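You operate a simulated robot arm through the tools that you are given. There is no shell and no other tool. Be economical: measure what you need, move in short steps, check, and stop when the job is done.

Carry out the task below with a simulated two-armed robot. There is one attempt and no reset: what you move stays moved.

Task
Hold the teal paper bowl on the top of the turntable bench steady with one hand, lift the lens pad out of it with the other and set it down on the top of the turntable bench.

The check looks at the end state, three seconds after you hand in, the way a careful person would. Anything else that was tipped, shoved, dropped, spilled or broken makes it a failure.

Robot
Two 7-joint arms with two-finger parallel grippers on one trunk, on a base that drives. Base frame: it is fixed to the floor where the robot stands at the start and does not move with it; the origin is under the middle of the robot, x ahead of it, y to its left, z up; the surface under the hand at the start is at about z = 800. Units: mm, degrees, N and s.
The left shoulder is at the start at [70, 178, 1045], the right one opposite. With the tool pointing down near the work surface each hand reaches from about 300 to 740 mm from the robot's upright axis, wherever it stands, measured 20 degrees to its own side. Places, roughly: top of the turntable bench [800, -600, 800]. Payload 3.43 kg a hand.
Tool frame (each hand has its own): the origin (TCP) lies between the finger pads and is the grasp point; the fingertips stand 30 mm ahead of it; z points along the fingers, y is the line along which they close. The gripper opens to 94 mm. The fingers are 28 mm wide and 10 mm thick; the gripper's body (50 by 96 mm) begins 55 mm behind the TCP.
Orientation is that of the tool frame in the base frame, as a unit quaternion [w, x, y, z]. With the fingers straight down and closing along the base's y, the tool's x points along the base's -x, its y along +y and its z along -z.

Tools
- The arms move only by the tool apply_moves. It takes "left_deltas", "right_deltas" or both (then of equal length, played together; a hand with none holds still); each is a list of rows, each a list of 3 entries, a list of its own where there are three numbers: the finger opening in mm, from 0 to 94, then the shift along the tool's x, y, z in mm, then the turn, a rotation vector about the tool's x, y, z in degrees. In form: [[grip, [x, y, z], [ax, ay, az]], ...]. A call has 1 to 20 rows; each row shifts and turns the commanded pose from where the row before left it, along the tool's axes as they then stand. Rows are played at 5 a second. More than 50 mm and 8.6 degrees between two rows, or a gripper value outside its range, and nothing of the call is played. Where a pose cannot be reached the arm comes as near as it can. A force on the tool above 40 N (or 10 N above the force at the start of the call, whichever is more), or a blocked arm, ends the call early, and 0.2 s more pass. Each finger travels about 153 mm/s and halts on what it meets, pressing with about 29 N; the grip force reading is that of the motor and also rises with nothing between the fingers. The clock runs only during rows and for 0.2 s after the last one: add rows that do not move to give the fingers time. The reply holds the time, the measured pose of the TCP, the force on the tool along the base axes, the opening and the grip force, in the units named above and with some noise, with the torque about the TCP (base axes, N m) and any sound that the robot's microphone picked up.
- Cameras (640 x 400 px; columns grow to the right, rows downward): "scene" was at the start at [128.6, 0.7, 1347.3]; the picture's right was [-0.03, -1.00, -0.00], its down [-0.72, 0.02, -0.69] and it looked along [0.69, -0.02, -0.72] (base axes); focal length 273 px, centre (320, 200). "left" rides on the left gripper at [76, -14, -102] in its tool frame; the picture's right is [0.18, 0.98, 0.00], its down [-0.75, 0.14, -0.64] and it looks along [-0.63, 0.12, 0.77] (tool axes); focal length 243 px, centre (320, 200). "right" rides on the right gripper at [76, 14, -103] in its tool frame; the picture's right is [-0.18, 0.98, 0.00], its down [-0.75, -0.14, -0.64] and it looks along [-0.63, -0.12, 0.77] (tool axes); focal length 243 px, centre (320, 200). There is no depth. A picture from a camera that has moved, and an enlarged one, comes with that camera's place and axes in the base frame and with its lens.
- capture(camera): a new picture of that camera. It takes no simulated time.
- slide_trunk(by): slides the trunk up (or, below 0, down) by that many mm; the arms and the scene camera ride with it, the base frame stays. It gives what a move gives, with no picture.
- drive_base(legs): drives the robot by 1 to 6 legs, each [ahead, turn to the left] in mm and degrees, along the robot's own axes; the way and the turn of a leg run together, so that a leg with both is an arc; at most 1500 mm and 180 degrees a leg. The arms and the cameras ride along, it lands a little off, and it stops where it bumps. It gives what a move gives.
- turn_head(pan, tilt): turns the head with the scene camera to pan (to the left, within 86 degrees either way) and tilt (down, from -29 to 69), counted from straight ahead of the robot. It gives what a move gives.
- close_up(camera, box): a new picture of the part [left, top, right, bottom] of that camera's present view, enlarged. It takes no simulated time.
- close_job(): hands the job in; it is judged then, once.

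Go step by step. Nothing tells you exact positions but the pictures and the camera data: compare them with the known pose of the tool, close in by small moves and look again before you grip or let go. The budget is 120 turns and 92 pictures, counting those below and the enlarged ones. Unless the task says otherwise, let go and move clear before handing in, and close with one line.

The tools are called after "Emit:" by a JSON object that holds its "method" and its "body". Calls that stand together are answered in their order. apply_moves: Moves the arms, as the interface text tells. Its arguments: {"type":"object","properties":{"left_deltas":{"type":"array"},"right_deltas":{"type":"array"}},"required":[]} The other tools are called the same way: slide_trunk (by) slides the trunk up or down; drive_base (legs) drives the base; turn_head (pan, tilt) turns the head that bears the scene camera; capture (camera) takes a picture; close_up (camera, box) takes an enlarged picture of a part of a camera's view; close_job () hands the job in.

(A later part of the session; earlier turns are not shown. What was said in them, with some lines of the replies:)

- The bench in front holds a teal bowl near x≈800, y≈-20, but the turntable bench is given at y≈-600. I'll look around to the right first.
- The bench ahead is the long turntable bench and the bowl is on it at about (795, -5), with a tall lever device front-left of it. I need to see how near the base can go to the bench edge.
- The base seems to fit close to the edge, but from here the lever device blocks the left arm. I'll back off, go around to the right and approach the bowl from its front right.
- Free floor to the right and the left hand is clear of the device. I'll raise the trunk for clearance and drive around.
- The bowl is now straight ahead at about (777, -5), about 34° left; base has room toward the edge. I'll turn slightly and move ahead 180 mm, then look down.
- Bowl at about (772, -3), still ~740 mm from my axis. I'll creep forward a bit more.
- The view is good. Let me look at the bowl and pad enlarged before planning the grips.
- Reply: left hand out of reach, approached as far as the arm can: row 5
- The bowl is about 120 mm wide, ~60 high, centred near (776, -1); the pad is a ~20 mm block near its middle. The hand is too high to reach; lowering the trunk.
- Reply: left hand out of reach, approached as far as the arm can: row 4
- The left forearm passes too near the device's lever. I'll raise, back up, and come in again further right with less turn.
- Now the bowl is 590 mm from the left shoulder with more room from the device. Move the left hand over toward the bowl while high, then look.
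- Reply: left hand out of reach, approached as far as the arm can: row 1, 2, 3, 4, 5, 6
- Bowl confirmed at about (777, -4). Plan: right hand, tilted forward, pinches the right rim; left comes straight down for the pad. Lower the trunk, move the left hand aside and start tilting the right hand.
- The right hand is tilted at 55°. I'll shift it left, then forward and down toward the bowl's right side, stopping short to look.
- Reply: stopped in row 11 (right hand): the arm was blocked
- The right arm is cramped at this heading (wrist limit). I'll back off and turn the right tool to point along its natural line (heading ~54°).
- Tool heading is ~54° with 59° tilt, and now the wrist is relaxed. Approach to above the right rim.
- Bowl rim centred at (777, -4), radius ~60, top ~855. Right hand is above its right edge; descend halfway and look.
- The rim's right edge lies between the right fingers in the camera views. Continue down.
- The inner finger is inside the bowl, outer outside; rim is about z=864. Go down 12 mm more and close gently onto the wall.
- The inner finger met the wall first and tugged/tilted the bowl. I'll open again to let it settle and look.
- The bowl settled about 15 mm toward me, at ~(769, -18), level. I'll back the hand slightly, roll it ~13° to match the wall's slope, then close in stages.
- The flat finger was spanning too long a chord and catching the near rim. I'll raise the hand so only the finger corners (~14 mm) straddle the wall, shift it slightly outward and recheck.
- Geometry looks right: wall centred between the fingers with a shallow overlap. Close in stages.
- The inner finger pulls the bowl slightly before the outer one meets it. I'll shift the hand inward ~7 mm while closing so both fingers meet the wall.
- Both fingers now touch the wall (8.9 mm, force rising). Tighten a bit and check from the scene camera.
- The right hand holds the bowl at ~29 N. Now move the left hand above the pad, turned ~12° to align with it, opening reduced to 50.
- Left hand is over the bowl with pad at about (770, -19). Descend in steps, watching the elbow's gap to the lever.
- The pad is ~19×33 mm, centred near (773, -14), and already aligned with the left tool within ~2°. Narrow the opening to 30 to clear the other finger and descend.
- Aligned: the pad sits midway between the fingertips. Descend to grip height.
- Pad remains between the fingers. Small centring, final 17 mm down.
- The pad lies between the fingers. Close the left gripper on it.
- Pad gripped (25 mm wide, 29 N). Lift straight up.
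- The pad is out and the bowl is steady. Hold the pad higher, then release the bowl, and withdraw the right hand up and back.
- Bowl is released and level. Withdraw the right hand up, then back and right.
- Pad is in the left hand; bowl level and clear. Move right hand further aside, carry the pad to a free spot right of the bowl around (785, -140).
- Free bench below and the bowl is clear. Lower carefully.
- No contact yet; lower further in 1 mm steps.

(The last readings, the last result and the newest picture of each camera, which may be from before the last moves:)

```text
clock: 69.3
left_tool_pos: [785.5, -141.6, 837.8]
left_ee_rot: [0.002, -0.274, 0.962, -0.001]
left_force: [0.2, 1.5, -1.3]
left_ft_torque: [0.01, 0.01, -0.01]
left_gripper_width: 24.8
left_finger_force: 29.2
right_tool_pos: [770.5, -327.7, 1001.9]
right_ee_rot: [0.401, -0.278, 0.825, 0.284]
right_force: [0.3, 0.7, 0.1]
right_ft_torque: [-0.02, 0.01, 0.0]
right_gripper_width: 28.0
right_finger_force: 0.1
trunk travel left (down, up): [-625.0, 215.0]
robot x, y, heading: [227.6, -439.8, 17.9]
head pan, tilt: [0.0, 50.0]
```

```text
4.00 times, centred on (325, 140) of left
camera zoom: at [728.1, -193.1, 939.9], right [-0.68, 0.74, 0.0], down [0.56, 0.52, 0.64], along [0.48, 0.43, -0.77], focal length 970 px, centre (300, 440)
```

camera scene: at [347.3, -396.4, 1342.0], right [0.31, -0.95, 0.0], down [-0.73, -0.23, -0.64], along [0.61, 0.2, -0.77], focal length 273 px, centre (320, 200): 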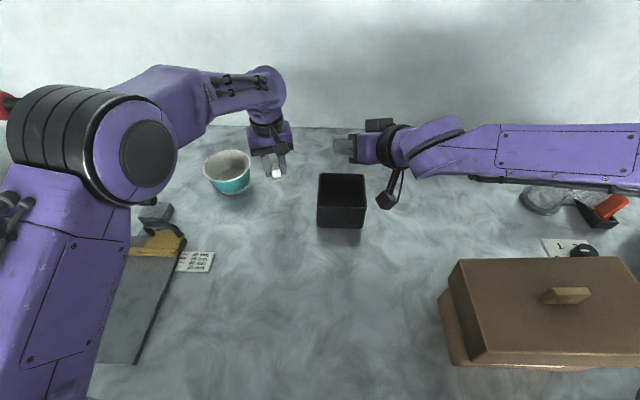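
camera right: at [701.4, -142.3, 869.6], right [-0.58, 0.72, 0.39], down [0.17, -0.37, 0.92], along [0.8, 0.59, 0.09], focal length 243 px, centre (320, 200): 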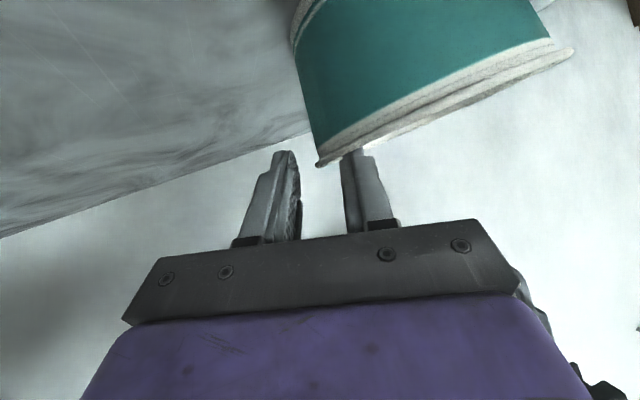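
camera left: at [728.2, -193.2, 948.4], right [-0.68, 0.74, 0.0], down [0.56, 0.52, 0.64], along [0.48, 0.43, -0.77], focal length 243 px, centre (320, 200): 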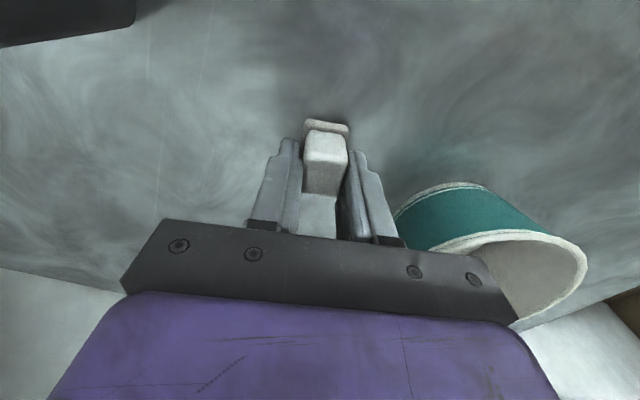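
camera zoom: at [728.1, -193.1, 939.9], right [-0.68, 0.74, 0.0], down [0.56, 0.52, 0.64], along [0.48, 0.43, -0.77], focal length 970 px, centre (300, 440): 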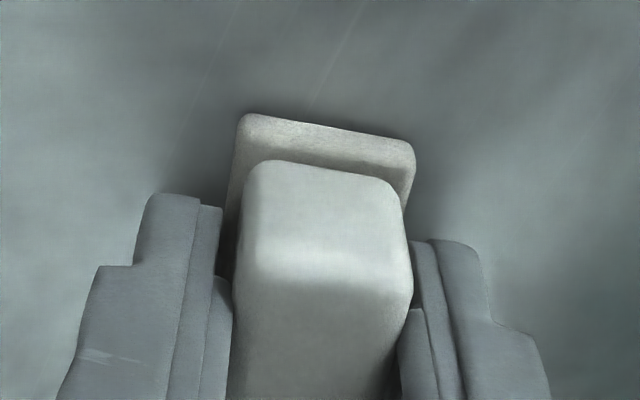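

Very close to the surface now; a few more 1 mm steps.

Emit:
{"method": "apply_moves", "body": {"left_deltas": [[8, [0, 0, 1], [0, 0, 0]], [8, [0, 0, 1], [0, 0, 0]], [8, [0, 0, 0], [0, 0, 0]]]}}

Emit:
{"method": "close_up", "body": {"camera": "scene", "box": [255, 165, 305, 200]}}

```text
clock: 70.1
left_tool_pos: [785.1, -140.8, 835.8]
left_ee_rot: [0.002, -0.275, 0.961, -0.001]
left_force: [-0.4, -0.6, -0.1]
left_ft_torque: [0.01, -0.04, 0.0]
left_gripper_width: 25.1
left_finger_force: 29.4
right_tool_pos: [770.0, -326.9, 1004.0]
right_ee_rot: [0.401, -0.278, 0.826, 0.284]
right_force: [0.0, 0.7, -0.7]
right_ft_torque: [-0.03, 0.0, 0.03]
right_gripper_width: 27.9
right_finger_force: 0.1
trunk travel left (down, up): [-625.0, 215.0]
robot x, y, heading: [228.7, -436.7, 17.6]
head pan, tilt: [0.0, 50.0]
```

```text
11.43 times, centred on (280, 182) of scene
camera zoom: at [347.9, -396.2, 1341.9], right [0.31, -0.95, 0.0], down [-0.73, -0.23, -0.64], along [0.61, 0.2, -0.77], focal length 3122 px, centre (777, 400)
```

zoom: 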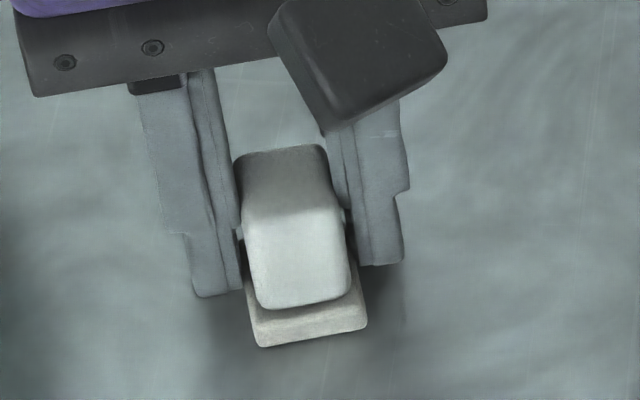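

Emit:
{"method": "apply_moves", "body": {"left_deltas": [[8, [0, 0, 1], [0, 0, 0]], [8, [0, 0, 1], [0, 0, 0]], [8, [0, 0, 0], [0, 0, 0]]]}}

Emit:
{"method": "close_up", "body": {"camera": "scene", "box": [255, 165, 305, 200]}}

```text
clock: 70.9
left_tool_pos: [786.1, -141.0, 834.7]
left_ee_rot: [0.003, -0.275, 0.962, -0.001]
left_force: [0.8, 0.8, 4.8]
left_ft_torque: [-0.03, 0.17, -0.02]
left_gripper_width: 25.1
left_finger_force: 29.5
right_tool_pos: [768.6, -327.4, 1004.0]
right_ee_rot: [0.401, -0.278, 0.825, 0.284]
right_force: [0.5, -1.1, 0.6]
right_ft_torque: [0.02, 0.01, 0.02]
right_gripper_width: 27.9
right_finger_force: 0.0
trunk travel left (down, up): [-625.0, 215.0]
robot x, y, heading: [225.7, -438.1, 17.7]
head pan, tilt: [0.0, 50.0]
```

```text
11.43 times, centred on (280, 182) of scene
camera zoom: at [347.1, -396.5, 1342.1], right [0.31, -0.95, 0.0], down [-0.73, -0.23, -0.64], along [0.61, 0.2, -0.77], focal length 3122 px, centre (777, 400)
```

zoom: 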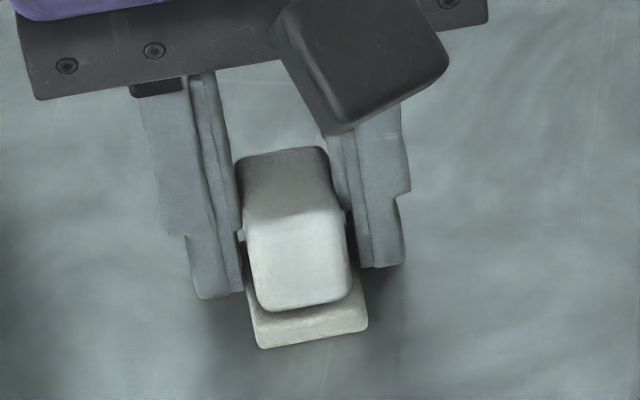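

Contact: about 5 N upward. Open gently and lift away.

Emit:
{"method": "apply_moves", "body": {"left_deltas": [[26, [0, 0, 0], [0, 0, 0]], [30, [0, 0, 0], [0, 0, 0]], [40, [0, 0, 0], [0, 0, 0]], [44, [0, 0, 0], [0, 0, 0]], [44, [0, 0, -10], [0, 0, 0]], [44, [0, 0, -25], [0, 0, 0]], [44, [0, 0, -30], [0, 0, 0]], [44, [0, 0, -35], [0, 0, 0]], [44, [0, 0, 0], [0, 0, 0]]]}}

Emit:
{"method": "capture", "body": {"camera": "left"}}

Emit:
{"method": "capture", "body": {"camera": "scene"}}

```text
clock: 72.9
left_tool_pos: [785.2, -140.0, 934.3]
left_ee_rot: [0.002, -0.274, 0.962, -0.001]
left_force: [-0.2, -0.9, 0.2]
left_ft_torque: [0.01, 0.0, -0.01]
left_gripper_width: 44.1
left_finger_force: 0.1
right_tool_pos: [770.7, -328.0, 1003.3]
right_ee_rot: [0.401, -0.278, 0.825, 0.284]
right_force: [-0.7, -0.1, 0.3]
right_ft_torque: [0.02, 0.01, 0.01]
right_gripper_width: 28.0
right_finger_force: 0.2
trunk travel left (down, up): [-625.0, 215.0]
robot x, y, heading: [230.5, -436.2, 18.1]
head pan, tilt: [0.0, 50.0]
```

```text
21 pictures are left
camera left: at [727.6, -192.4, 1037.5], right [-0.68, 0.74, 0.0], down [0.56, 0.52, 0.64], along [0.48, 0.43, -0.77], focal length 243 px, centre (320, 200)
```

left: 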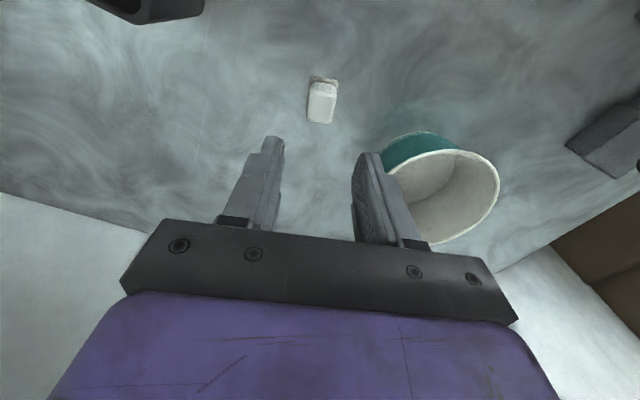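

```text
20 pictures are left
camera scene: at [348.4, -396.0, 1341.9], right [0.31, -0.95, 0.0], down [-0.73, -0.23, -0.64], along [0.61, 0.2, -0.77], focal length 273 px, centre (320, 200)
```

scene: 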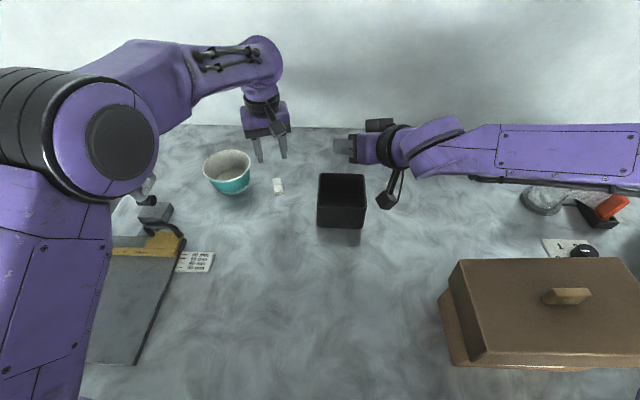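

The pad rests on the bench beside the upright bowl, and both hands are clear with nothing else disturbed in view. Handing in.

Emit:
{"method": "close_job", "body": {}}

```text
The job is handed in.
```

The lens pad is out of the teal bowl and standing on the turntable bench, about 120 mm from the centre of the bowl. The bowl is upright and empty, and both hands are clear. While I was getting the right hand's grip on it, the bowl slid about 15 mm and tilted briefly, then settled level. The left arm hid the lever device in the last picture, so I did not recheck it, but no arm contact with it showed.
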